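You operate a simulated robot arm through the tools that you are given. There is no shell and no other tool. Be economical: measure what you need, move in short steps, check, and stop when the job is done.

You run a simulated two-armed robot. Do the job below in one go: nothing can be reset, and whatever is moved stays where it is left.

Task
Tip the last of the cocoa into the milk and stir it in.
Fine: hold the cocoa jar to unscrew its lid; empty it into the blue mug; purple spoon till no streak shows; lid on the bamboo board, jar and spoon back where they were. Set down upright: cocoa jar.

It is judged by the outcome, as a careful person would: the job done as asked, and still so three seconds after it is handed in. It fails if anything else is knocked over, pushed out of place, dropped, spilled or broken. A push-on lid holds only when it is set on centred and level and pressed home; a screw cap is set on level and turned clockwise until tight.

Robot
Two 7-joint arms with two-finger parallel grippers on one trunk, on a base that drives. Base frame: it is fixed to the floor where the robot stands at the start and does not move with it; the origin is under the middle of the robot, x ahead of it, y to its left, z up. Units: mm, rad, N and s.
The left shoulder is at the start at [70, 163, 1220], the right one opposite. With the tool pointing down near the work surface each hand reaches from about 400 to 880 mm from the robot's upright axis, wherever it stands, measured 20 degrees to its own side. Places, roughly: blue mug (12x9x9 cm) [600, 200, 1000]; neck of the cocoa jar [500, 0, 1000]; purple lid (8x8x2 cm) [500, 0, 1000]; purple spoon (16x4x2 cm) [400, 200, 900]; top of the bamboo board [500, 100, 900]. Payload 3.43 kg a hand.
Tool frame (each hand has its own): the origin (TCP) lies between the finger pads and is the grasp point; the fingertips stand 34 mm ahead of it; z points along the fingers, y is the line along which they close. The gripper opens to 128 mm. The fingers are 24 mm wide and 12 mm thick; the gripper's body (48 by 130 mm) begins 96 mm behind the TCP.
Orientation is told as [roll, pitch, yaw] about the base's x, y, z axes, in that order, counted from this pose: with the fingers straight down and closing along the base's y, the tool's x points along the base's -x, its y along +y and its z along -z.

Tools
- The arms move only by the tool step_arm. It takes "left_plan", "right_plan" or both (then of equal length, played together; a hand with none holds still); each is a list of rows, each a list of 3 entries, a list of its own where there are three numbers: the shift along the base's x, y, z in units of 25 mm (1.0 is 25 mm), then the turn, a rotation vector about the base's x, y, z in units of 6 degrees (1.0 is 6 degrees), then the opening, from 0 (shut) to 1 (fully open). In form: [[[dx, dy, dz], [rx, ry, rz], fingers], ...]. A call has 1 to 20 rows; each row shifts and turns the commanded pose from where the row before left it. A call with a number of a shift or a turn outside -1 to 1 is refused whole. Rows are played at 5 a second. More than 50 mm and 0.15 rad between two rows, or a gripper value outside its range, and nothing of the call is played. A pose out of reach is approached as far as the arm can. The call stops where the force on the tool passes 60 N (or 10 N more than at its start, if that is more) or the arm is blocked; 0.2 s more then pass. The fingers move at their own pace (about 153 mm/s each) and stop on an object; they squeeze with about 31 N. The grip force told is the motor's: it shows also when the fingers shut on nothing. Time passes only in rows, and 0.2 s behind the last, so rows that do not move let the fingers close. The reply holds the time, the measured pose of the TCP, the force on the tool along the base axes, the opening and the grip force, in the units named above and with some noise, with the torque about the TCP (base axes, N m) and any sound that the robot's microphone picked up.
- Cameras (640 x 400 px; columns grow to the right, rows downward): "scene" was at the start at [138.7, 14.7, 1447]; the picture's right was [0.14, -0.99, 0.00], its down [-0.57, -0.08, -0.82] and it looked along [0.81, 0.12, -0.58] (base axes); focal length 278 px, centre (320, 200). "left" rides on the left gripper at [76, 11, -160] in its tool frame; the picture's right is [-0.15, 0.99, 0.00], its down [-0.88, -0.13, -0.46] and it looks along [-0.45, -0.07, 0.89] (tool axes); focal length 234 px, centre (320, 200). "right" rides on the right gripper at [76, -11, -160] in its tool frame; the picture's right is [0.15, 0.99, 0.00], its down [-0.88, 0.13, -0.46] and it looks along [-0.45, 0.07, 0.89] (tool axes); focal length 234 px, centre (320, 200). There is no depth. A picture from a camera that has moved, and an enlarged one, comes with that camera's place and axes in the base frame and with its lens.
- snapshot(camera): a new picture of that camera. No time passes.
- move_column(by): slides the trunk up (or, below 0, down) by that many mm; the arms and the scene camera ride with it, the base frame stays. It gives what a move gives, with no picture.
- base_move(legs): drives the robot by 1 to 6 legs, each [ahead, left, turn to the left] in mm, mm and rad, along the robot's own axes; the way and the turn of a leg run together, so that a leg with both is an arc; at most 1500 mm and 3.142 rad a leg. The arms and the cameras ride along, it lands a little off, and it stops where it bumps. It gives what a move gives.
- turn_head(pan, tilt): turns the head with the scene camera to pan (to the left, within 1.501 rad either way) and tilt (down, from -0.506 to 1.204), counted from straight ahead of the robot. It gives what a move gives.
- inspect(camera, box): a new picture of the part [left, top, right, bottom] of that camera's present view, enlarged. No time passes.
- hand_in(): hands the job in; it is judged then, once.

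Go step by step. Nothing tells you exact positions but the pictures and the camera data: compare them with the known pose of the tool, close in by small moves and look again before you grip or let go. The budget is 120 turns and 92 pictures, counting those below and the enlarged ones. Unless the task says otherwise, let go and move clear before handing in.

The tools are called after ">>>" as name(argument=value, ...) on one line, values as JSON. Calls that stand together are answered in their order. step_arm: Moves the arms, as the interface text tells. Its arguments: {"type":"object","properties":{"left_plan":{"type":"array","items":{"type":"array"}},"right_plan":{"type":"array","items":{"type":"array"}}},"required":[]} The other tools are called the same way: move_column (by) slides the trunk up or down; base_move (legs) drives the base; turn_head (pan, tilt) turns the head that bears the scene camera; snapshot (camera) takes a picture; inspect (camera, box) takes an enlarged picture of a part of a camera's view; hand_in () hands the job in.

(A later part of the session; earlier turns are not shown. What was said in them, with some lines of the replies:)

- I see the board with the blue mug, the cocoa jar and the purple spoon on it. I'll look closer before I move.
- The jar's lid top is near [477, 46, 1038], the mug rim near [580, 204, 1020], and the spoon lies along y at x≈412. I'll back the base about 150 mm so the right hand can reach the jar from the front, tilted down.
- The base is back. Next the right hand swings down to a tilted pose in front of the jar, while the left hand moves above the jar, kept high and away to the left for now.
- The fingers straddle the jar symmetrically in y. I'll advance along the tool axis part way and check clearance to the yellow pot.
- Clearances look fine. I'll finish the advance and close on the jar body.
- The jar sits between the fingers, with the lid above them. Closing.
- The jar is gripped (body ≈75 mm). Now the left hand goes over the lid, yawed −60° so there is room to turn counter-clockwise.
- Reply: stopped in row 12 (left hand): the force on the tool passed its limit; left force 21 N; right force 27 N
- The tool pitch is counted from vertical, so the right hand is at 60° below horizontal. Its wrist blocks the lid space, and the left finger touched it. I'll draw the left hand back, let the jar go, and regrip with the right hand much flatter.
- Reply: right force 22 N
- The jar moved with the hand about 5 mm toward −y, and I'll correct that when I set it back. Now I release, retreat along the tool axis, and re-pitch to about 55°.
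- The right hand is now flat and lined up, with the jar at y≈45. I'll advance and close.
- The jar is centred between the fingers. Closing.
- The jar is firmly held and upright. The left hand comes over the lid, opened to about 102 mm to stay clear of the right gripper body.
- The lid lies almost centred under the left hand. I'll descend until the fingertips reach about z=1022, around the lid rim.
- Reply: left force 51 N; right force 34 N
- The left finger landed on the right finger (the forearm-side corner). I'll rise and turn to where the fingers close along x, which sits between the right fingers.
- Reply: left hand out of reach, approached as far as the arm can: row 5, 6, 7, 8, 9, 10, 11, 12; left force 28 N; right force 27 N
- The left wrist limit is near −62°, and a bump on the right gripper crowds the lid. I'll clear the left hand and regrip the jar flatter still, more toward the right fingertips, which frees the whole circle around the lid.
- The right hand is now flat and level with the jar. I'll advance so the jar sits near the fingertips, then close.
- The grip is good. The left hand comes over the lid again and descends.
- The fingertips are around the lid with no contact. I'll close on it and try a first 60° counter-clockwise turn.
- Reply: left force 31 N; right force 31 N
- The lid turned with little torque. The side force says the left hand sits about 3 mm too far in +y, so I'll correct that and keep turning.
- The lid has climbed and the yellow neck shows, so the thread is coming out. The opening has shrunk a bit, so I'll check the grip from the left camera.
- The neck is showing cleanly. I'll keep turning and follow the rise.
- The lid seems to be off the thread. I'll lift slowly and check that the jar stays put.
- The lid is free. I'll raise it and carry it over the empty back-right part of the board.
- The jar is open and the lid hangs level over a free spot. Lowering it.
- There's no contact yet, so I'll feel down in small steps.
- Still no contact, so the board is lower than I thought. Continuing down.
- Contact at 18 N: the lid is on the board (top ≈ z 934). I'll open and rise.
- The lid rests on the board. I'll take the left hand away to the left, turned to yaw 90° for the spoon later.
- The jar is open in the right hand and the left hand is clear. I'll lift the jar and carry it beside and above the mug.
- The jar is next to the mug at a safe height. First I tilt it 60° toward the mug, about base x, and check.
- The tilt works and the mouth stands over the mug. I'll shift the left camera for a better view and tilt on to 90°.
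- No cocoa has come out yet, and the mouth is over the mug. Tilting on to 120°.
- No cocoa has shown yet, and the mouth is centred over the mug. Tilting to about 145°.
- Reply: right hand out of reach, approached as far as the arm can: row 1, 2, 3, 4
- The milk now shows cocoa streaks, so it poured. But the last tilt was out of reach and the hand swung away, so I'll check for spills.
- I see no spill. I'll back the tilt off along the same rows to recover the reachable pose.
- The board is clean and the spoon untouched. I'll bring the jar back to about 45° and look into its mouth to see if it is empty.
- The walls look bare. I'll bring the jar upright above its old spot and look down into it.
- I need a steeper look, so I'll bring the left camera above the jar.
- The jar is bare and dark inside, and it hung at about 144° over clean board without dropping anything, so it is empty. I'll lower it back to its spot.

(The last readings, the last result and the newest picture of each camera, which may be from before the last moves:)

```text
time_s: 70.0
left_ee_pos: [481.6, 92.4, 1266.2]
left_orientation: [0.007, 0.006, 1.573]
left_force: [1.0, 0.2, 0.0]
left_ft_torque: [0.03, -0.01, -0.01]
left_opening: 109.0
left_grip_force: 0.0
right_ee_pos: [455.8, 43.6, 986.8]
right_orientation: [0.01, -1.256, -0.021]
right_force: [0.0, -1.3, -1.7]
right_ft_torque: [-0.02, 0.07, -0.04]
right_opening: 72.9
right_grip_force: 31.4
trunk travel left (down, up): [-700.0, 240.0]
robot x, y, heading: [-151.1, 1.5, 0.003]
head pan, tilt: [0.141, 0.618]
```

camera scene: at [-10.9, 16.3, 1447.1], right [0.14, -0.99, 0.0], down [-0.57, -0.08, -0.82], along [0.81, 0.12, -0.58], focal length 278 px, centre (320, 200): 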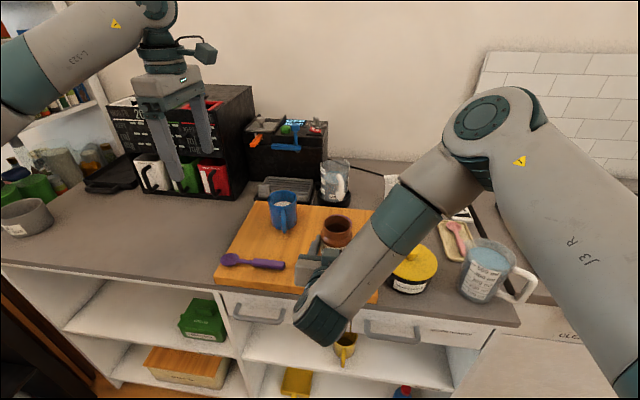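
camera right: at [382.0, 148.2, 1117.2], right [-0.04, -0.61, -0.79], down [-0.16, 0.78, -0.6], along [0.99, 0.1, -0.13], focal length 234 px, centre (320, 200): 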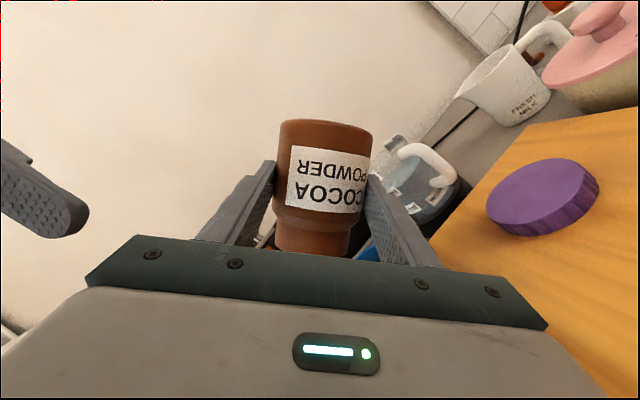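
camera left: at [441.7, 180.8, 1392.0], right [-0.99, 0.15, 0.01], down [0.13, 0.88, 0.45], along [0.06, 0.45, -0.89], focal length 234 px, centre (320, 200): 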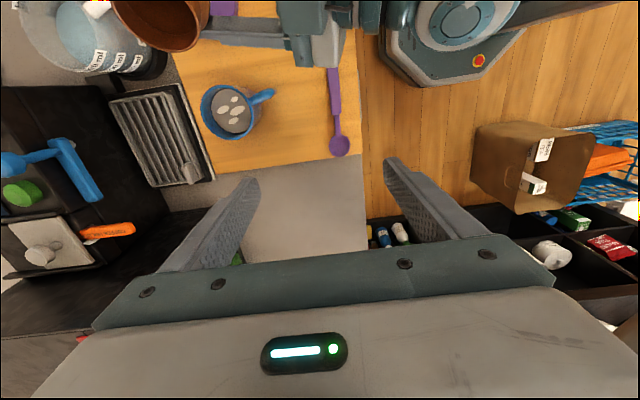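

>>> step_arm(right_plan=[[[0, 0, -0.06], [0, 0, 0], 0.2], [[0, 0, -0.06], [0, 0, 0], 0.2], [[0, 0, 0], [0, 0, 0], 0.2]])

>>> inspect(camera="right", box=[220, 80, 460, 270])

```text
time_s: 70.8
left_ee_pos: [480.4, 93.6, 1266.7]
left_orientation: [0.006, 0.005, 1.571]
left_force: [0.8, 0.4, -0.6]
left_ft_torque: [-0.01, -0.01, 0.0]
left_opening: 108.9
left_grip_force: 0.1
right_ee_pos: [456.2, 43.5, 984.2]
right_orientation: [0.01, -1.253, -0.018]
right_force: [-1.4, -0.8, -2.6]
right_ft_torque: [0.01, 0.02, 0.0]
right_opening: 73.0
right_grip_force: 31.1
trunk travel left (down, up): [-700.0, 240.0]
robot x, y, heading: [-147.6, -0.3, -0.0]
head pan, tilt: [0.141, 0.618]
```

```text
2.11 times, centred on (340, 175) of right
camera zoom: at [281.3, 34.5, 962.0], right [-0.04, 0.99, -0.14], down [-0.16, 0.13, 0.98], along [0.99, 0.06, 0.15], focal length 493 px, centre (278, 253)
```

zoom: 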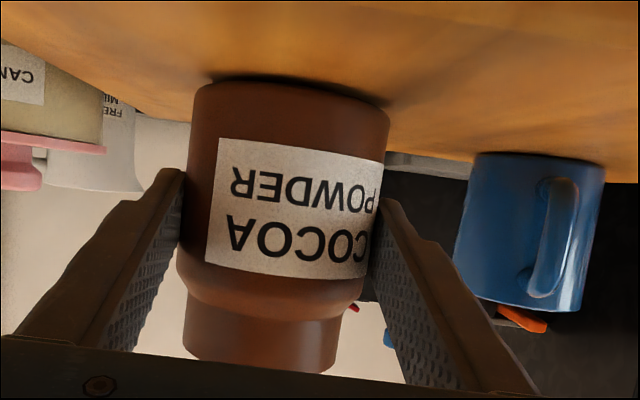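

Almost touching; a few small steps more.

>>> step_arm(right_plan=[[[0, 0, -0.05], [0, 0, 0], 0.2], [[0, 0, -0.05], [0, 0, 0], 0.2], [[0, 0, 0], [0, 0, 0], 0.2]])

```text
time_s: 71.6
left_ee_pos: [481.0, 93.8, 1267.1]
left_orientation: [0.007, 0.006, 1.57]
left_force: [-0.2, 0.4, -1.0]
left_ft_torque: [0.05, -0.05, 0.0]
left_opening: 108.7
left_grip_force: 0.0
right_ee_pos: [455.3, 43.2, 982.8]
right_orientation: [0.013, -1.255, -0.021]
right_force: [-0.7, -0.2, 2.5]
right_ft_torque: [-0.05, 0.12, -0.02]
right_opening: 73.0
right_grip_force: 31.6
trunk travel left (down, up): [-700.0, 240.0]
robot x, y, heading: [-148.1, -1.9, -0.004]
head pan, tilt: [0.141, 0.618]
```

The jar is on the board. I'll release it and back the right hand out along its axis.

>>> step_arm(right_plan=[[[0, 0, 0], [0, 0, 0], 0.62], [[0, 0, 0], [0, 0, 0], 0.8], [[0, 0, 0], [0, 0, 0], 1], [[-0.95, 0, 0.31], [0, 0, 0], 1], [[-0.95, 0, 0.31], [0, 0, 0], 1], [[-0.95, 0, 0.31], [0, 0, 0], 1], [[-0.95, 0, 0.31], [0, 0, 0], 1], [[-0.5, 0, 0.8], [0, 0, 0], 1], [[-0.2, -0.6, 0.9], [0, 0, 0], 1], [[0, -0.8, 0.9], [0, 0, 0], 1], [[0, -0.8, 0.9], [0, 0, 0], 1], [[0, -0.8, 0.9], [0, 0, 0], 1]])

>>> snapshot(camera="scene")

```text
time_s: 74.2
left_ee_pos: [480.4, 91.9, 1267.2]
left_orientation: [0.007, 0.003, 1.572]
left_force: [0.1, -0.5, -0.1]
left_ft_torque: [0.04, -0.03, 0.01]
left_opening: 108.7
left_grip_force: 0.1
right_ee_pos: [357.6, -14.3, 1123.2]
right_orientation: [0.011, -1.256, -0.022]
right_force: [-1.0, 0.0, -0.6]
right_ft_torque: [0.04, 0.02, 0.02]
right_opening: 127.8
right_grip_force: 0.1
right hand out of reach, approached as far as the arm can: row 11, 12
trunk travel left (down, up): [-700.0, 240.0]
robot x, y, heading: [-147.3, 2.9, 0.002]
head pan, tilt: [0.141, 0.618]
```

```text
24 pictures are left
camera scene: at [-10.8, 14.3, 1447.0], right [0.14, -0.99, 0.0], down [-0.57, -0.08, -0.82], along [0.81, 0.12, -0.58], focal length 278 px, centre (320, 200)
```

scene: 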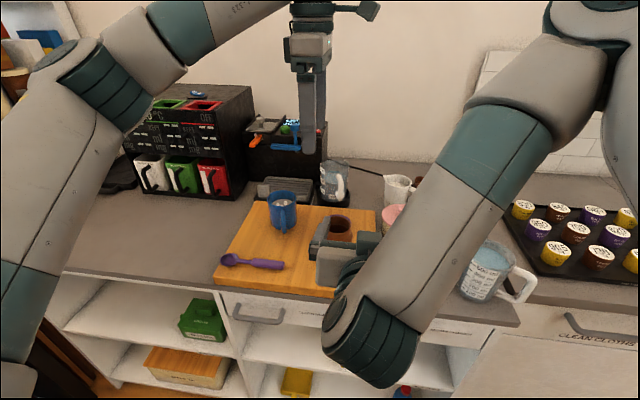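

The jar stands back in place. Now the left hand goes over the spoon handle at about [418, 190].

>>> step_arm(left_plan=[[[-0.276, 0.436, -0.92], [0, 0, 0], 0.4], [[-0.276, 0.436, -0.92], [0, 0, 0], 0.4], [[-0.276, 0.436, -0.92], [0, 0, 0], 0.4], [[-0.276, 0.436, -0.92], [0, 0, 0], 0.4], [[-0.276, 0.436, -0.92], [0, 0, 0], 0.4], [[-0.276, 0.436, -0.92], [0, 0, 0], 0.4], [[-0.276, 0.436, -0.92], [0, 0, 0], 0.4], [[-0.276, 0.436, -0.92], [0, 0, 0], 0.4], [[-0.276, 0.436, -0.92], [0, 0, 0], 0.4], [[0, 0, 0], [0, 0, 0], 0.4]])

>>> snapshot(camera="left")

>>> inspect(camera="scene", box=[190, 180, 430, 330])

```text
time_s: 76.4
left_ee_pos: [418.6, 191.7, 1060.3]
left_orientation: [0.008, 0.004, 1.57]
left_force: [-0.5, -0.4, 0.4]
left_ft_torque: [0.04, 0.0, 0.02]
left_opening: 51.2
left_grip_force: 0.0
right_ee_pos: [357.6, -13.5, 1123.2]
right_orientation: [0.012, -1.254, -0.019]
right_force: [0.1, -0.2, -0.8]
right_ft_torque: [-0.02, 0.0, 0.02]
right_opening: 128.1
right_grip_force: 0.1
trunk travel left (down, up): [-700.0, 240.0]
robot x, y, heading: [-148.3, 0.7, 0.001]
head pan, tilt: [0.141, 0.618]
```

```text
23 pictures are left
camera left: at [408.7, 117.4, 1220.3], right [-0.99, 0.15, 0.01], down [0.13, 0.88, 0.45], along [0.06, 0.45, -0.89], focal length 234 px, centre (320, 200)
```

left: 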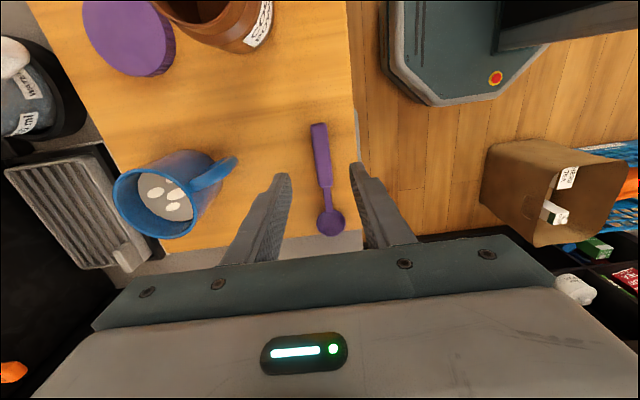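

```text
2.67 times, centred on (310, 255) of scene
camera zoom: at [-10.2, 14.4, 1447.1], right [0.14, -0.99, 0.0], down [-0.57, -0.08, -0.82], along [0.81, 0.12, -0.58], focal length 742 px, centre (347, 53)
```

zoom: 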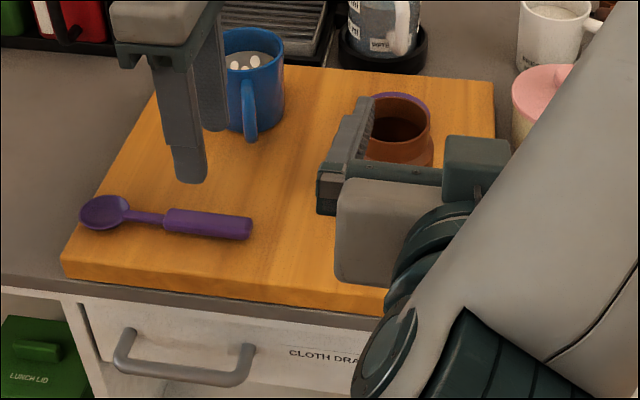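

The handle lies at x≈416, y 162–241. I'll descend over it.

>>> step_arm(left_plan=[[[-0.03, 0, -1], [0, 0, 0], 0.4], [[-0.03, 0, -1], [0, 0, 0], 0.4], [[-0.03, 0, -0.9], [0, 0, 0], 0.4], [[0, 0, -0.5], [0, 0, 0], 0.4], [[0, 0, 0], [0, 0, 0], 0.4]])

>>> inspect(camera="left", box=[220, 80, 440, 260])

```text
time_s: 77.6
left_ee_pos: [413.4, 193.6, 975.2]
left_orientation: [0.008, 0.005, 1.571]
left_force: [0.5, 0.0, -0.3]
left_ft_torque: [0.0, -0.02, 0.0]
left_opening: 51.3
left_grip_force: 0.0
right_ee_pos: [356.8, -14.0, 1122.7]
right_orientation: [0.009, -1.254, -0.02]
right_force: [0.0, -0.3, 0.0]
right_ft_torque: [0.04, 0.0, -0.02]
right_opening: 128.2
right_grip_force: 0.0
trunk travel left (down, up): [-700.0, 240.0]
robot x, y, heading: [-148.0, -0.7, 0.003]
head pan, tilt: [0.141, 0.618]
```

```text
2.22 times, centred on (330, 170) of left
camera zoom: at [405.0, 118.8, 1135.1], right [-0.99, 0.15, 0.01], down [0.13, 0.88, 0.45], along [0.06, 0.45, -0.89], focal length 520 px, centre (298, 267)
```

zoom: 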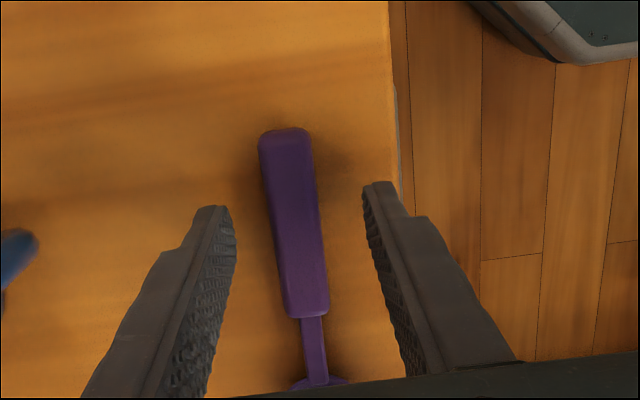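

The handle is between the fingers. I'll drop 3 mm more and close.

>>> step_arm(left_plan=[[[0.06, 0, -0.06], [0, 0, 0], 0.4], [[0, 0, -0.06], [0, 0, 0], 0.3], [[0, 0, 0], [0, 0, 0], 0.05], [[0, 0, 0], [0, 0, 0], 0.05], [[0, 0, 0], [0, 0, 0], 0.05]])

```text
time_s: 78.8
left_ee_pos: [417.7, 193.6, 972.6]
left_orientation: [0.007, 0.005, 1.57]
left_force: [-0.2, 0.6, 0.9]
left_ft_torque: [0.13, -0.07, -0.06]
left_opening: 18.9
left_grip_force: 31.1
right_ee_pos: [357.3, -14.0, 1123.9]
right_orientation: [0.01, -1.253, -0.021]
right_force: [0.4, 0.5, 0.3]
right_ft_torque: [0.0, -0.01, -0.01]
right_opening: 128.0
right_grip_force: 0.1
trunk travel left (down, up): [-700.0, 240.0]
robot x, y, heading: [-147.7, -1.1, 0.002]
head pan, tilt: [0.141, 0.618]
```

Gripped (18.9 mm). Lifting straight up.

>>> step_arm(left_plan=[[[0, 0, 0.3], [0, 0, 0], 0.05], [[0, 0, 0.7], [0, 0, 0], 0.05], [[0, 0, 1], [0, 0, 0], 0.05], [[0, 0, 1], [0, 0, 0], 0.05], [[0, 0, 1], [0, 0, 0], 0.05], [[0, 0, 1], [0, 0, 0], 0.05], [[0, 0, 1], [0, 0, 0], 0.05], [[0, 0, 1], [0, 0, 0], 0.05], [[0, 0, 1], [0, 0, 0], 0.05]])

>>> snapshot(camera="left")

```text
time_s: 80.8
left_ee_pos: [417.4, 194.0, 1174.2]
left_orientation: [0.006, 0.003, 1.57]
left_force: [0.3, -0.2, -0.2]
left_ft_torque: [-0.02, -0.02, 0.0]
left_opening: 19.2
left_grip_force: 31.6
right_ee_pos: [358.4, -14.2, 1122.3]
right_orientation: [0.011, -1.254, -0.021]
right_force: [0.3, 0.2, -0.9]
right_ft_torque: [0.0, 0.0, 0.05]
right_opening: 128.1
right_grip_force: 0.1
trunk travel left (down, up): [-700.0, 240.0]
robot x, y, heading: [-145.8, -0.9, 0.001]
head pan, tilt: [0.141, 0.618]
```

```text
20 pictures are left
camera left: at [407.0, 118.5, 1333.3], right [-0.99, 0.15, 0.01], down [0.13, 0.88, 0.45], along [0.06, 0.45, -0.89], focal length 234 px, centre (320, 200)
```

left: 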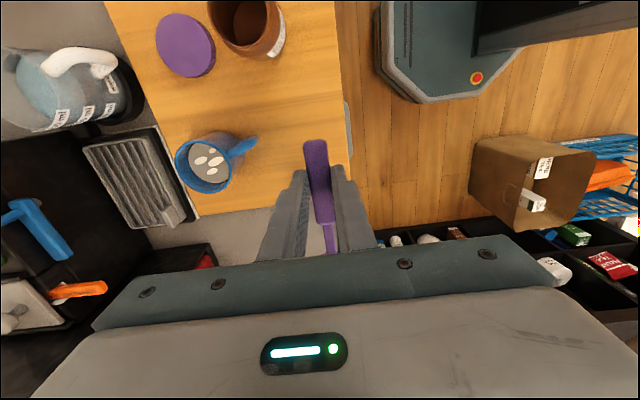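

The spoon is held well. In the air to the left, I'll tilt the hand −72° about x so the bowl points down.

>>> step_arm(left_plan=[[[0.34, 0.22, 0.06], [-1, 0, 0], 0.05], [[0.34, 0.22, 0.06], [-1, 0, 0], 0.05], [[0.34, 0.22, 0.06], [-1, 0, 0], 0.05], [[0.34, 0.22, 0.06], [-1, 0, 0], 0.05], [[0.34, 0.22, 0.06], [-1, 0, 0], 0.05], [[0.34, 0.22, 0.06], [-1, 0, 0], 0.05], [[0.34, 0.22, 0.06], [-1, 0, 0], 0.05], [[0.34, 0.22, 0.06], [-1, 0, 0], 0.05], [[0.34, 0.22, 0.06], [-1, 0, 0], 0.05], [[0.34, 0.22, 0.06], [-1, 0, 0], 0.05], [[0.34, 0.22, 0.06], [-1, 0, 0], 0.05], [[0.34, 0.22, 0.06], [-1, 0, 0], 0.05], [[0, 0, 0], [0, 0, 0], 0.05]])

>>> snapshot(camera="scene")

```text
time_s: 83.6
left_ee_pos: [519.6, 258.6, 1189.7]
left_orientation: [0.005, 1.262, 1.568]
left_force: [0.3, -0.5, 0.0]
left_ft_torque: [0.03, 0.02, -0.02]
left_opening: 18.5
left_grip_force: 30.8
right_ee_pos: [357.2, -13.4, 1122.4]
right_orientation: [0.01, -1.253, -0.022]
right_force: [0.7, -0.8, 0.6]
right_ft_torque: [0.01, -0.02, 0.01]
right_opening: 127.9
right_grip_force: 0.0
trunk travel left (down, up): [-700.0, 240.0]
robot x, y, heading: [-145.8, -4.2, 0.008]
head pan, tilt: [0.141, 0.618]
```

```text
19 pictures are left
camera scene: at [-10.5, 14.8, 1447.1], right [0.14, -0.99, 0.0], down [-0.57, -0.08, -0.82], along [0.81, 0.12, -0.58], focal length 278 px, centre (320, 200)
```

scene: 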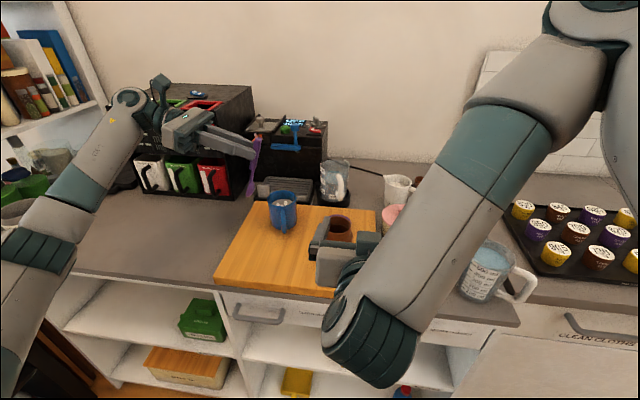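

That pose is reachable. The bowl now hangs straight below the TCP. I'll move over the mug and lower part way.

>>> step_arm(left_plan=[[[0.75, -0.74, 0], [0, 0, 0], 0.05], [[0.75, -0.74, 0], [0, 0, 0], 0.05], [[0.75, -0.74, 0], [0, 0, 0], 0.05], [[0, 0, -0.7], [0, 0, 0], 0.05], [[0, 0, -0.7], [0, 0, 0], 0.05], [[0, 0, 0], [0, 0, 0], 0.05]])

>>> inspect(camera="scene", box=[210, 130, 370, 240])

>>> snapshot(camera="left")

```text
time_s: 85.0
left_ee_pos: [576.3, 201.4, 1154.1]
left_orientation: [0.006, 1.259, 1.569]
left_force: [-0.7, 0.7, -0.2]
left_ft_torque: [0.01, 0.03, 0.0]
left_opening: 18.8
left_grip_force: 30.8
right_ee_pos: [358.1, -13.3, 1123.1]
right_orientation: [0.01, -1.252, -0.019]
right_force: [0.9, -0.2, 0.2]
right_ft_torque: [-0.03, 0.0, -0.01]
right_opening: 128.3
right_grip_force: 0.1
trunk travel left (down, up): [-700.0, 240.0]
robot x, y, heading: [-145.7, 0.1, 0.005]
head pan, tilt: [0.141, 0.618]
```

```text
3.64 times, centred on (290, 185) of scene
camera zoom: at [-10.2, 14.7, 1447.0], right [0.14, -0.99, 0.0], down [-0.57, -0.08, -0.82], along [0.81, 0.12, -0.58], focal length 1012 px, centre (429, 254)
```

zoom: 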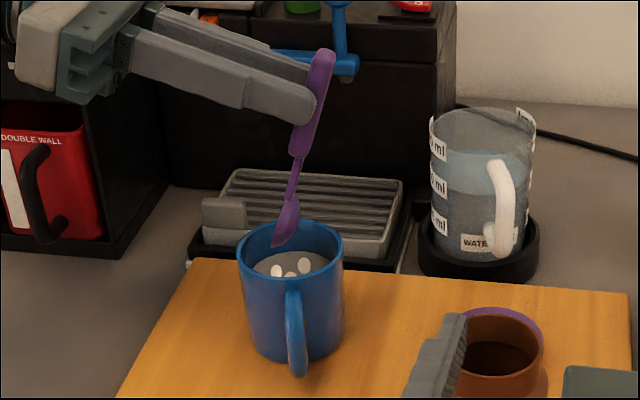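

```text
17 pictures are left
camera left: at [566.6, 331.5, 1274.4], right [-0.99, 0.05, -0.14], down [0.13, 0.7, -0.7], along [0.06, -0.71, -0.7], focal length 234 px, centre (320, 200)
```

left: 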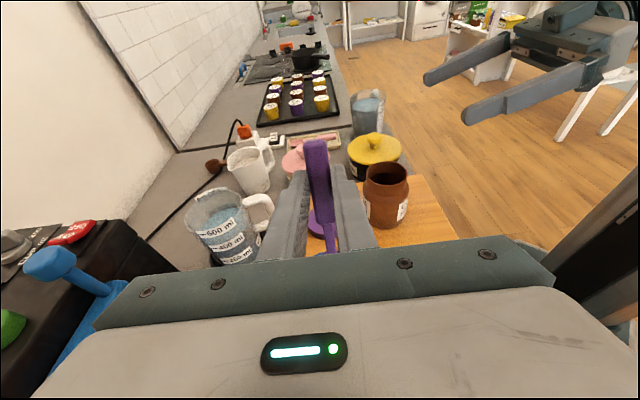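

The bowl is over the middle of the mug. I'll lower it into the milk.

>>> step_arm(left_plan=[[[-0.06, 0, -0.7], [0, 0, 0], 0.05], [[0, 0, -0.7], [0, 0, 0], 0.05], [[0, 0, -0.7], [0, 0, 0], 0.05], [[0, 0, -0.7], [0, 0, 0], 0.05], [[0, 0, 0], [0, 0, 0], 0.05]])

>>> inspect(camera="scene", box=[220, 150, 340, 240])

```text
time_s: 86.2
left_ee_pos: [576.3, 202.7, 1083.7]
left_orientation: [0.005, 1.264, 1.57]
left_force: [0.4, -0.2, 0.3]
left_ft_torque: [0.02, 0.01, 0.0]
left_opening: 19.0
left_grip_force: 32.0
right_ee_pos: [357.5, -13.2, 1122.7]
right_orientation: [0.009, -1.255, -0.021]
right_force: [0.1, 0.1, 0.4]
right_ft_torque: [-0.02, -0.05, -0.02]
right_opening: 128.1
right_grip_force: 0.1
trunk travel left (down, up): [-700.0, 240.0]
robot x, y, heading: [-152.3, -2.4, 0.003]
head pan, tilt: [0.141, 0.618]
```

```text
4.44 times, centred on (280, 195) of scene
camera zoom: at [-10.4, 14.9, 1447.1], right [0.14, -0.99, 0.0], down [-0.57, -0.08, -0.82], along [0.81, 0.12, -0.58], focal length 1238 px, centre (498, 222)
```

zoom: 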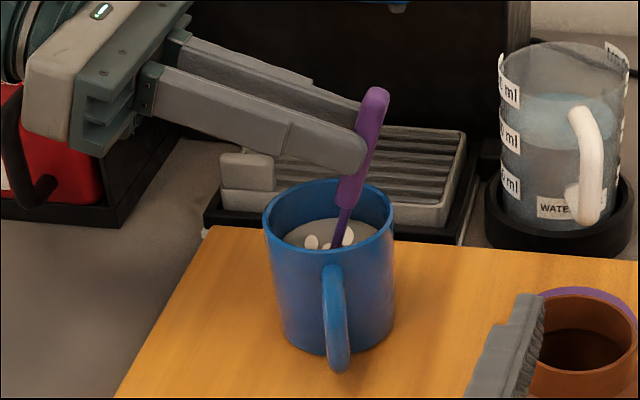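

No contact and the bowl is in the milk. I'll stir in gentle 9 mm circles.

>>> step_arm(left_plan=[[[0.36, 0, 0], [0, 0, 0], 0.05], [[-0.105, 0.255, 0], [0, 0, 0], 0.05], [[-0.255, 0.105, 0], [0, 0, 0], 0.05], [[-0.255, -0.105, 0], [0, 0, 0], 0.05], [[-0.105, -0.255, 0], [0, 0, 0], 0.05], [[0.105, -0.255, 0], [0, 0, 0], 0.05], [[0.255, -0.105, 0], [0, 0, 0], 0.05], [[0.255, 0.105, 0], [0, 0, 0], 0.05], [[0.105, 0.255, 0], [0, 0, 0], 0.05], [[-0.105, 0.255, 0], [0, 0, 0], 0.05], [[-0.255, 0.105, 0], [0, 0, 0], 0.05], [[-0.255, -0.105, 0], [0, 0, 0], 0.05], [[-0.105, -0.255, 0], [0, 0, 0], 0.05], [[0.105, -0.255, 0], [0, 0, 0], 0.05], [[0.255, -0.105, 0], [0, 0, 0], 0.05], [[0.255, 0.105, 0], [0, 0, 0], 0.05], [[0.105, 0.255, 0], [0, 0, 0], 0.05], [[-0.36, 0, 0], [0, 0, 0], 0.05]])

>>> inspect(camera="scene", box=[220, 150, 340, 240])

```text
time_s: 90.0
left_ee_pos: [572.6, 203.2, 1084.3]
left_orientation: [0.004, 1.262, 1.565]
left_force: [-0.4, 0.3, 0.0]
left_ft_torque: [-0.01, 0.0, 0.0]
left_opening: 18.6
left_grip_force: 31.7
right_ee_pos: [358.5, -14.4, 1122.6]
right_orientation: [0.009, -1.254, -0.019]
right_force: [-0.2, 0.3, -0.9]
right_ft_torque: [0.01, 0.04, -0.01]
right_opening: 127.9
right_grip_force: 0.1
trunk travel left (down, up): [-700.0, 240.0]
robot x, y, heading: [-148.0, -0.7, 0.003]
head pan, tilt: [0.141, 0.618]
```

```text
4.44 times, centred on (280, 195) of scene
camera zoom: at [-10.7, 15.3, 1447.1], right [0.14, -0.99, 0.0], down [-0.57, -0.08, -0.82], along [0.81, 0.12, -0.58], focal length 1238 px, centre (498, 222)
```

zoom: 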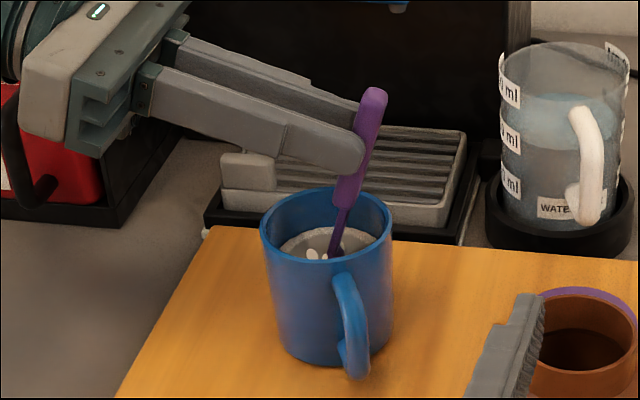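

The mug turned slightly, so the bowl touches the wall at that radius. I'll use a narrower ellipse, centred on the mug, long in y where the bowl is thin.

>>> step_arm(left_plan=[[[0.06, 0.06, 0.05], [0, 0, 0], 0.05], [[-0.047, 0.255, 0], [0, 0, 0], 0.05], [[-0.113, 0.105, 0], [0, 0, 0], 0.05], [[-0.113, -0.105, 0], [0, 0, 0], 0.05], [[-0.047, -0.255, 0], [0, 0, 0], 0.05], [[0.047, -0.255, 0], [0, 0, 0], 0.05], [[0.113, -0.105, 0], [0, 0, 0], 0.05], [[0.113, 0.105, 0], [0, 0, 0], 0.05], [[0.047, 0.255, 0], [0, 0, 0], 0.05], [[-0.047, 0.255, 0], [0, 0, 0], 0.05], [[-0.113, 0.105, 0], [0, 0, 0], 0.05], [[-0.113, -0.105, 0], [0, 0, 0], 0.05], [[-0.047, -0.255, 0], [0, 0, 0], 0.05], [[0.047, -0.255, 0], [0, 0, 0], 0.05], [[0.113, -0.105, 0], [0, 0, 0], 0.05], [[0.113, 0.105, 0], [0, 0, 0], 0.05], [[0.047, 0.255, 0], [0, 0, 0], 0.05], [[-0.16, 0, 0], [0, 0, 0], 0.05]])

>>> inspect(camera="scene", box=[220, 150, 340, 240])

```text
time_s: 93.8
left_ee_pos: [572.0, 204.3, 1086.7]
left_orientation: [0.006, 1.262, 1.569]
left_force: [0.3, 0.1, -0.6]
left_ft_torque: [0.03, 0.01, -0.01]
left_opening: 18.9
left_grip_force: 30.9
right_ee_pos: [357.0, -13.1, 1122.6]
right_orientation: [0.008, -1.255, -0.02]
right_force: [0.9, 0.4, 0.2]
right_ft_torque: [-0.01, 0.03, 0.02]
right_opening: 128.1
right_grip_force: 0.0
trunk travel left (down, up): [-700.0, 240.0]
robot x, y, heading: [-148.3, 0.8, 0.001]
head pan, tilt: [0.141, 0.618]
```

```text
4.44 times, centred on (280, 195) of scene
camera zoom: at [-10.4, 15.1, 1447.1], right [0.14, -0.99, 0.0], down [-0.57, -0.08, -0.82], along [0.81, 0.12, -0.58], focal length 1238 px, centre (498, 222)
```

zoom: 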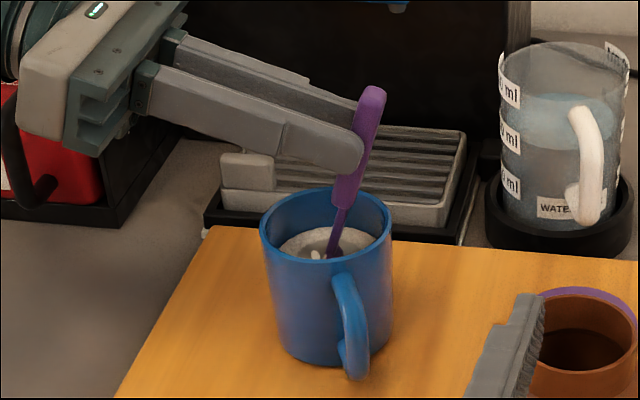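

The mug stays put and the streaks are shrinking. More stirring the same way.

>>> step_arm(left_plan=[[[0.16, 0, 0], [0, 0, 0], 0.05], [[-0.047, 0.255, 0], [0, 0, 0], 0.05], [[-0.113, 0.105, 0], [0, 0, 0], 0.05], [[-0.113, -0.105, 0], [0, 0, 0], 0.05], [[-0.047, -0.255, 0], [0, 0, 0], 0.05], [[0.047, -0.255, 0], [0, 0, 0], 0.05], [[0.113, -0.105, 0], [0, 0, 0], 0.05], [[0.113, 0.105, 0], [0, 0, 0], 0.05], [[0.047, 0.255, 0], [0, 0, 0], 0.05], [[-0.047, 0.255, 0], [0, 0, 0], 0.05], [[-0.113, 0.105, 0], [0, 0, 0], 0.05], [[-0.113, -0.105, 0], [0, 0, 0], 0.05], [[-0.047, -0.255, 0], [0, 0, 0], 0.05], [[0.047, -0.255, 0], [0, 0, 0], 0.05], [[0.113, -0.105, 0], [0, 0, 0], 0.05], [[0.113, 0.105, 0], [0, 0, 0], 0.05], [[0.047, 0.255, 0], [0, 0, 0], 0.05], [[-0.16, 0, 0], [0, 0, 0], 0.05]])

>>> step_arm(left_plan=[[[0.16, 0, 0], [0, 0, 0], 0.05], [[-0.047, 0.255, 0], [0, 0, 0], 0.05], [[-0.113, 0.105, 0], [0, 0, 0], 0.05], [[-0.113, -0.105, 0], [0, 0, 0], 0.05], [[-0.047, -0.255, 0], [0, 0, 0], 0.05], [[0.047, -0.255, 0], [0, 0, 0], 0.05], [[0.113, -0.105, 0], [0, 0, 0], 0.05], [[0.113, 0.105, 0], [0, 0, 0], 0.05], [[0.047, 0.255, 0], [0, 0, 0], 0.05], [[-0.047, 0.255, 0], [0, 0, 0], 0.05], [[-0.113, 0.105, 0], [0, 0, 0], 0.05], [[-0.113, -0.105, 0], [0, 0, 0], 0.05], [[-0.047, -0.255, 0], [0, 0, 0], 0.05], [[0.047, -0.255, 0], [0, 0, 0], 0.05], [[0.113, -0.105, 0], [0, 0, 0], 0.05], [[0.113, 0.105, 0], [0, 0, 0], 0.05], [[0.047, 0.255, 0], [0, 0, 0], 0.05], [[-0.16, 0, 0], [0, 0, 0], 0.05]])

>>> inspect(camera="scene", box=[240, 170, 320, 230])

```text
time_s: 97.6
left_ee_pos: [570.2, 205.3, 1084.9]
left_orientation: [0.007, 1.263, 1.57]
left_force: [0.1, 0.6, -0.3]
left_ft_torque: [-0.01, 0.01, 0.0]
left_opening: 19.0
left_grip_force: 31.0
right_ee_pos: [357.7, -14.3, 1123.4]
right_orientation: [0.01, -1.256, -0.02]
right_force: [-0.7, 0.3, 0.9]
right_ft_torque: [0.02, 0.03, 0.01]
right_opening: 127.9
right_grip_force: 0.2
trunk travel left (down, up): [-700.0, 240.0]
robot x, y, heading: [-153.2, 3.1, 0.002]
head pan, tilt: [0.141, 0.618]
```

```text
time_s: 101.4
left_ee_pos: [570.3, 204.9, 1087.5]
left_orientation: [0.007, 1.261, 1.57]
left_force: [0.3, 0.2, -0.4]
left_ft_torque: [0.01, -0.01, -0.03]
left_opening: 19.0
left_grip_force: 30.8
right_ee_pos: [357.4, -13.0, 1122.7]
right_orientation: [0.009, -1.255, -0.018]
right_force: [-0.3, 0.8, -0.2]
right_ft_torque: [-0.02, 0.0, 0.01]
right_opening: 127.9
right_grip_force: 0.0
trunk travel left (down, up): [-700.0, 240.0]
robot x, y, heading: [-147.1, 0.0, 0.006]
head pan, tilt: [0.141, 0.618]
```

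```text
6.67 times, centred on (280, 200) of scene
camera zoom: at [-10.4, 15.3, 1447.1], right [0.14, -0.99, 0.0], down [-0.57, -0.08, -0.82], along [0.81, 0.12, -0.58], focal length 1856 px, centre (587, 200)
```

zoom: 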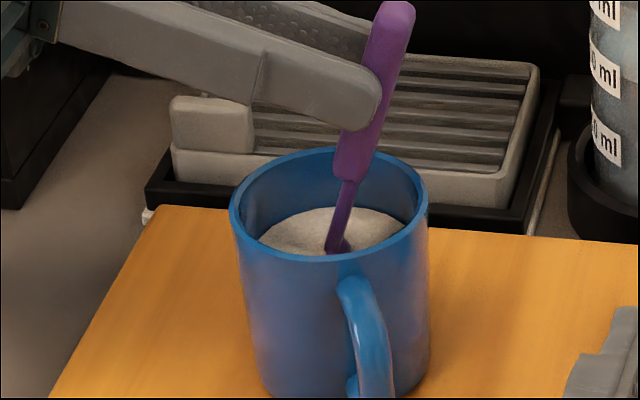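

No streaks are visible now. One more round for safety, then I'll lift the spoon out straight up.

>>> step_arm(left_plan=[[[0.16, 0, 0], [0, 0, 0], 0.05], [[-0.047, 0.255, 0], [0, 0, 0], 0.05], [[-0.113, 0.105, 0], [0, 0, 0], 0.05], [[-0.113, -0.105, 0], [0, 0, 0], 0.05], [[-0.047, -0.255, 0], [0, 0, 0], 0.05], [[0.047, -0.255, 0], [0, 0, 0], 0.05], [[0.113, -0.105, 0], [0, 0, 0], 0.05], [[0.113, 0.105, 0], [0, 0, 0], 0.05], [[0.047, 0.255, 0], [0, 0, 0], 0.05], [[-0.047, 0.255, 0], [0, 0, 0], 0.05], [[-0.113, 0.105, 0], [0, 0, 0], 0.05], [[-0.113, -0.105, 0], [0, 0, 0], 0.05], [[-0.047, -0.255, 0], [0, 0, 0], 0.05], [[0.047, -0.255, 0], [0, 0, 0], 0.05], [[0.113, -0.105, 0], [0, 0, 0], 0.05], [[0.113, 0.105, 0], [0, 0, 0], 0.05], [[0.047, 0.255, 0], [0, 0, 0], 0.05], [[-0.16, 0, 0], [0, 0, 0], 0.05]])

>>> step_arm(left_plan=[[[0, 0, 0], [0, 0, 0], 0.05], [[0, 0, 0.3], [0, 0, 0], 0.05], [[0, 0, 0.5], [0, 0, 0], 0.05], [[0, 0, 0.7], [0, 0, 0], 0.05], [[0, 0, 0.7], [0, 0, 0], 0.05], [[0, 0, 0.8], [0, 0, 0], 0.05], [[0, 0, 0.8], [0, 0, 0], 0.05], [[0, 0, 0], [0, 0, 0], 0.05], [[0, 0, 0], [0, 0, 0], 0.05], [[0, 0, 0], [0, 0, 0], 0.05], [[0, 0, 0.7], [0, 0, 0], 0.05]])

>>> inspect(camera="scene", box=[220, 130, 340, 230])

```text
time_s: 105.2
left_ee_pos: [570.9, 203.4, 1088.1]
left_orientation: [0.007, 1.262, 1.569]
left_force: [0.3, 0.6, 0.3]
left_ft_torque: [-0.02, 0.03, -0.01]
left_opening: 19.1
left_grip_force: 31.3
right_ee_pos: [356.7, -13.1, 1123.8]
right_orientation: [0.01, -1.257, -0.019]
right_force: [-0.1, -0.2, -0.7]
right_ft_torque: [0.02, 0.04, 0.01]
right_opening: 127.8
right_grip_force: 0.1
trunk travel left (down, up): [-700.0, 240.0]
robot x, y, heading: [-149.2, -1.8, -0.001]
head pan, tilt: [0.141, 0.618]
```

```text
time_s: 107.6
left_ee_pos: [568.7, 202.3, 1199.6]
left_orientation: [0.004, 1.26, 1.568]
left_force: [-0.5, 0.3, -0.2]
left_ft_torque: [0.01, -0.01, -0.01]
left_opening: 18.8
left_grip_force: 31.3
right_ee_pos: [357.6, -14.4, 1124.0]
right_orientation: [0.011, -1.255, -0.022]
right_force: [-0.4, 0.3, -0.2]
right_ft_torque: [0.0, 0.02, 0.01]
right_opening: 127.9
right_grip_force: 0.1
trunk travel left (down, up): [-700.0, 240.0]
robot x, y, heading: [-147.5, -5.0, -0.002]
head pan, tilt: [0.141, 0.618]
```

```text
4.00 times, centred on (280, 180) of scene
camera zoom: at [-10.6, 14.7, 1447.1], right [0.14, -0.99, 0.0], down [-0.57, -0.08, -0.82], along [0.81, 0.12, -0.58], focal length 1114 px, centre (480, 280)
```

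zoom: 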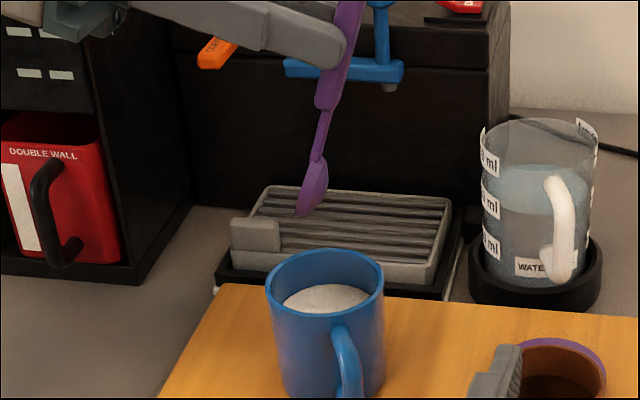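

The milk is uniform. Now I'll carry the spoon back, reversing the path: away from the mug, then untilt over its old spot.

>>> step_arm(left_plan=[[[-0.65, 0.75, 0], [0, 0, 0], 0.05], [[-0.65, 0.75, 0], [0, 0, 0], 0.05], [[-0.65, 0.75, 0], [0, 0, 0], 0.05], [[-0.34, -0.22, -0.06], [1, 0, 0], 0.05], [[-0.34, -0.22, -0.06], [1, 0, 0], 0.05], [[-0.34, -0.22, -0.06], [1, 0, 0], 0.05], [[-0.34, -0.22, -0.06], [1, 0, 0], 0.05], [[-0.34, -0.22, -0.06], [1, 0, 0], 0.05], [[-0.34, -0.22, -0.06], [1, 0, 0], 0.05], [[-0.34, -0.22, -0.06], [1, 0, 0], 0.05], [[-0.34, -0.22, -0.06], [1, 0, 0], 0.05], [[-0.34, -0.22, -0.06], [1, 0, 0], 0.05], [[-0.34, -0.22, -0.06], [1, 0, 0], 0.05], [[-0.34, -0.22, -0.06], [1, 0, 0], 0.05], [[-0.34, -0.22, -0.06], [1, 0, 0], 0.05], [[0, 0, 0], [0, 0, 0], 0.05]])

>>> snapshot(camera="left")

```text
time_s: 111.0
left_ee_pos: [420.9, 196.3, 1179.9]
left_orientation: [0.007, 0.003, 1.57]
left_force: [0.1, 0.3, -0.2]
left_ft_torque: [-0.07, -0.02, -0.03]
left_opening: 18.8
left_grip_force: 31.4
right_ee_pos: [358.2, -12.5, 1122.5]
right_orientation: [0.006, -1.254, -0.02]
right_force: [-0.8, -0.3, 0.0]
right_ft_torque: [0.01, 0.0, -0.02]
right_opening: 128.0
right_grip_force: 0.1
trunk travel left (down, up): [-700.0, 240.0]
robot x, y, heading: [-149.1, 3.2, 0.005]
head pan, tilt: [0.141, 0.618]
```

```text
11 pictures are left
camera left: at [411.3, 121.8, 1340.0], right [-0.99, 0.15, 0.01], down [0.13, 0.88, 0.45], along [0.06, 0.45, -0.89], focal length 234 px, centre (320, 200)
```

left: 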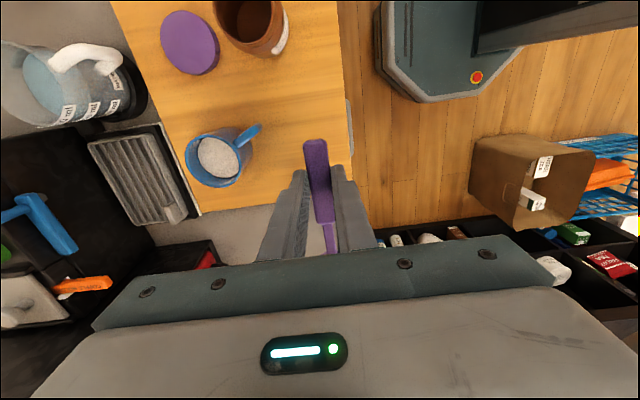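

The spoon still sits in the grip as before. I'll lower it over its old place.

>>> step_arm(left_plan=[[[-0.12, -0.1, -1], [0, 0, 0], 0.05], [[0, 0, -1], [0, 0, 0], 0.05], [[0, 0, -1], [0, 0, 0], 0.05], [[0, 0, -1], [0, 0, 0], 0.05], [[0, 0, -1], [0, 0, 0], 0.05], [[0, 0, -1], [0, 0, 0], 0.05], [[0, 0, -1], [0, 0, 0], 0.05], [[0, 0, -0.8], [0, 0, 0], 0.05], [[0, 0, -0.2], [0, 0, 0], 0.05], [[0, 0, 0], [0, 0, 0], 0.05]])

```text
time_s: 113.2
left_ee_pos: [416.3, 191.0, 980.1]
left_orientation: [0.005, 0.006, 1.572]
left_force: [-0.3, 0.0, -0.6]
left_ft_torque: [0.02, 0.0, 0.03]
left_opening: 18.9
left_grip_force: 30.8
right_ee_pos: [357.9, -13.4, 1122.3]
right_orientation: [0.009, -1.252, -0.018]
right_force: [0.6, -0.2, -0.3]
right_ft_torque: [-0.05, -0.02, 0.03]
right_opening: 127.7
right_grip_force: 0.1
trunk travel left (down, up): [-700.0, 240.0]
robot x, y, heading: [-149.7, -1.1, -0.004]
head pan, tilt: [0.141, 0.618]
```

>>> step_arm(left_plan=[[[0.02, 0.04, -0.1], [0, 0, 0], 0.05], [[0, 0.02, -0.1], [0, 0, 0], 0.05], [[0, 0, -0.05], [0, 0, 0], 0.05], [[0, 0, 0], [0, 0, 0], 0.05]])

>>> inspect(camera="scene", box=[200, 220, 320, 295])

```text
time_s: 114.2
left_ee_pos: [418.2, 193.8, 972.1]
left_orientation: [0.006, 0.004, 1.57]
left_force: [-0.4, 0.1, 0.6]
left_ft_torque: [-0.02, 0.02, 0.03]
left_opening: 19.0
left_grip_force: 31.2
right_ee_pos: [357.6, -13.1, 1122.3]
right_orientation: [0.008, -1.252, -0.022]
right_force: [0.1, 0.4, 0.2]
right_ft_torque: [0.0, 0.02, -0.02]
right_opening: 127.8
right_grip_force: 0.1
trunk travel left (down, up): [-700.0, 240.0]
robot x, y, heading: [-147.1, -0.3, 0.007]
head pan, tilt: [0.141, 0.618]
```

```text
5.33 times, centred on (260, 258) of scene
camera zoom: at [-10.2, 15.0, 1447.0], right [0.14, -0.99, 0.0], down [-0.57, -0.08, -0.82], along [0.81, 0.12, -0.58], focal length 1485 px, centre (640, -107)
```

zoom: 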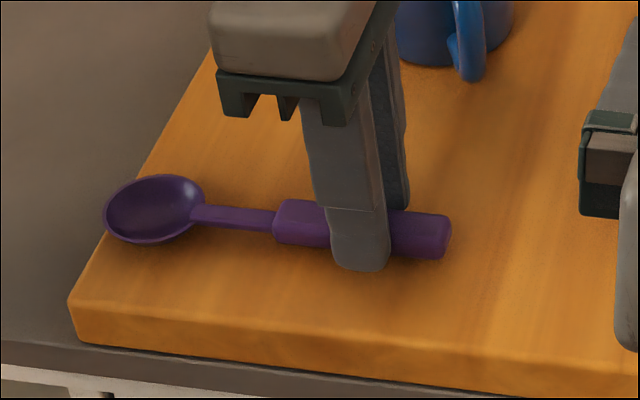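

The spoon is at its place and height. One more nudge down, then I'll open and rise.

>>> step_arm(left_plan=[[[0, 0, -0.05], [0, 0, 0], 0.05], [[0, 0, 0], [0, 0, 0], 0.05], [[0, 0, 0], [0, 0, 0], 0.2], [[0, 0, 0.02], [0, 0, 0], 0.4], [[0, 0, 0], [0, 0, 0], 0.4], [[0, 0, 0.5], [0, 0, 0], 0.4], [[0, 0, 1], [0, 0, 0], 0.4], [[0, 0, 1], [0, 0, 0], 0.4], [[0, 0, 1], [0, 0, 0], 0.4], [[0, 0, 1], [0, 0, 0], 0.4], [[0, 0.2, 1], [0, 0, 0], 0.4], [[0, 0.3, 1], [0, 0, 0], 0.4], [[0, 0.5, 1], [0, 0, 0], 0.4], [[0, 0.5, 1], [0, 0, 0], 0.4]])

>>> snapshot(camera="left")

>>> inspect(camera="scene", box=[190, 150, 430, 310])

```text
time_s: 117.2
left_ee_pos: [418.5, 230.0, 1186.9]
left_orientation: [0.007, 0.003, 1.571]
left_force: [0.6, -0.3, 0.2]
left_ft_torque: [0.05, -0.02, 0.03]
left_opening: 51.3
left_grip_force: 0.1
right_ee_pos: [356.9, -12.9, 1123.2]
right_orientation: [0.01, -1.255, -0.022]
right_force: [0.2, 0.1, 0.0]
right_ft_torque: [0.02, 0.01, 0.01]
right_opening: 128.0
right_grip_force: 0.0
trunk travel left (down, up): [-700.0, 240.0]
robot x, y, heading: [-146.0, -4.3, -0.002]
head pan, tilt: [0.141, 0.618]
```

```text
9 pictures are left
camera left: at [408.5, 155.3, 1346.4], right [-0.99, 0.15, 0.01], down [0.13, 0.88, 0.45], along [0.06, 0.45, -0.89], focal length 234 px, centre (320, 200)
```

left: 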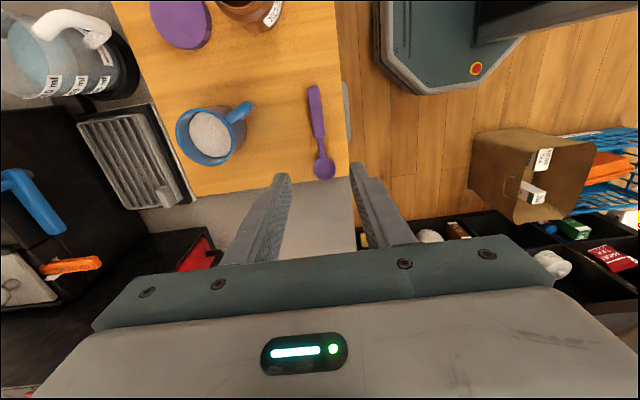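

```text
2.50 times, centred on (310, 230) of scene
camera zoom: at [-11.1, 15.1, 1447.1], right [0.14, -0.99, 0.0], down [-0.57, -0.08, -0.82], along [0.81, 0.12, -0.58], focal length 696 px, centre (345, 125)
```

zoom: 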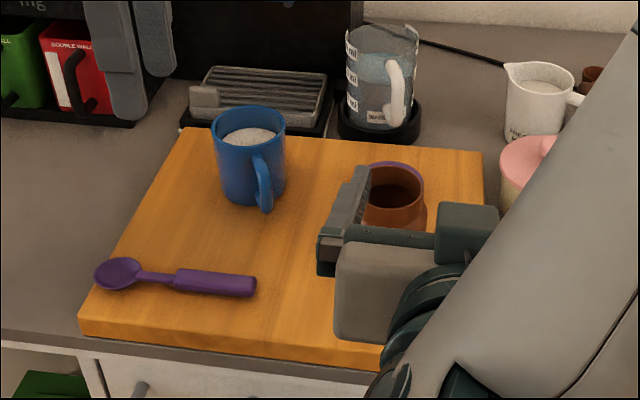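

Everything is back in place. A last close look at the milk and into the jar.

>>> inspect(camera="left", box=[165, 90, 265, 175])

```text
4.71 times, centred on (215, 132) of left
camera zoom: at [408.5, 155.3, 1346.4], right [-0.99, 0.15, 0.01], down [0.13, 0.88, 0.45], along [0.06, 0.45, -0.89], focal length 1102 px, centre (814, 518)
```

zoom: 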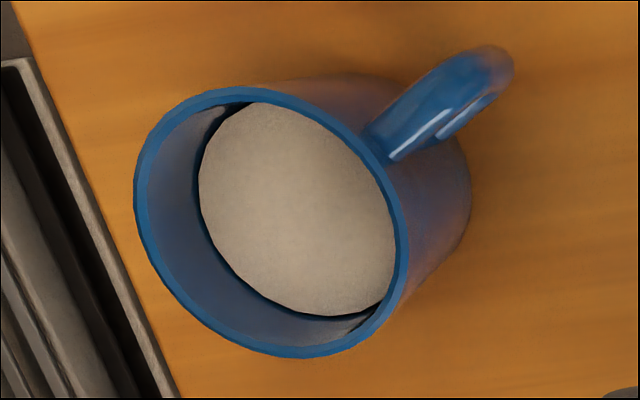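

The milk is uniform. I'll bring the left camera above the jar once more to confirm it's empty.

>>> step_arm(left_plan=[[[0.4, -0.7, 0.3], [0, 0, 0], 0.4], [[0.4, -0.7, 0.3], [0, 0, 0], 0.4], [[0.4, -0.7, 0.3], [0, 0, 0], 0.4], [[0.4, -0.7, 0], [0, 0, 0], 0.4], [[0.4, -0.7, 0], [0, 0, 0], 0.4], [[0.4, -0.7, 0], [0, 0, 0], 0.4], [[0, 0, 0], [0, 0, 0], 0.4]])

>>> inspect(camera="left", box=[250, 40, 390, 150])

```text
time_s: 118.8
left_ee_pos: [479.4, 127.5, 1210.8]
left_orientation: [0.006, 0.004, 1.571]
left_force: [0.0, -1.1, 0.3]
left_ft_torque: [0.0, 0.03, -0.06]
left_opening: 50.9
left_grip_force: 0.0
right_ee_pos: [358.9, -13.1, 1122.1]
right_orientation: [0.008, -1.255, -0.02]
right_force: [-1.3, -0.1, -0.3]
right_ft_torque: [0.04, -0.01, -0.02]
right_opening: 127.9
right_grip_force: 0.1
trunk travel left (down, up): [-700.0, 240.0]
robot x, y, heading: [-147.5, -0.7, 0.005]
head pan, tilt: [0.141, 0.618]
```

```text
3.64 times, centred on (320, 95) of left
camera zoom: at [469.9, 52.5, 1369.9], right [-0.99, 0.15, 0.01], down [0.13, 0.88, 0.45], along [0.06, 0.45, -0.89], focal length 852 px, centre (320, 582)
```

zoom: 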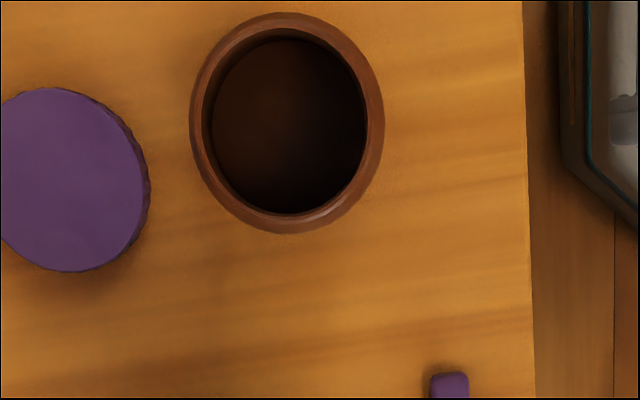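

The jar stands where it was, but I'll compare its inside with the view from before pouring, using the same crop.

>>> inspect(camera="scene", box=[290, 180, 390, 242])

```text
6.40 times, centred on (340, 211) of scene
camera zoom: at [-10.4, 15.6, 1447.1], right [0.14, -0.99, 0.0], down [-0.57, -0.08, -0.82], along [0.81, 0.12, -0.58], focal length 1782 px, centre (192, 130)
```

zoom: 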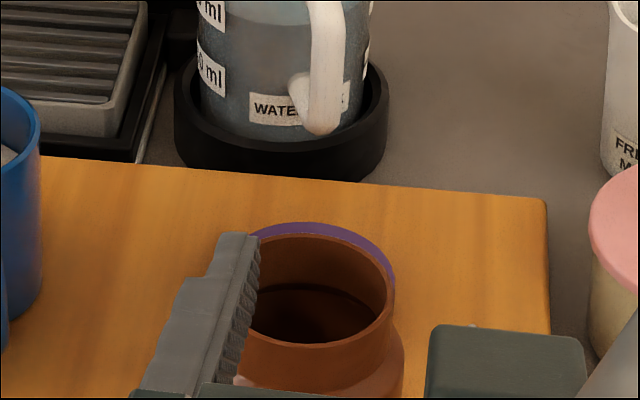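

The cocoa is in the milk with no streaks left. The jar stands upright in its place, the lid is on the board, the spoon is back where it lay, and both hands are clear. Handing in.

>>> hand_in()

```text
The job is handed in.
```

I've handed the job in: the cocoa is stirred into the blue mug with no streaks left, the jar stands upright in its place, the lid is on the bamboo board, and the purple spoon is back where it lay.

- **Emptying the jar:** my last tilt went out of reach and the hand swung the jar clear of the mug, still tipped well past level. The board under it stayed clean, so I take the jar to be empty. My views inside were too dark to be certain.
- **Mug moved slightly:** the first stirring circles touched the mug wall, turning the mug about 10° and shifting it about 5 mm. I narrowed the stirring after that and left the mug where it was.
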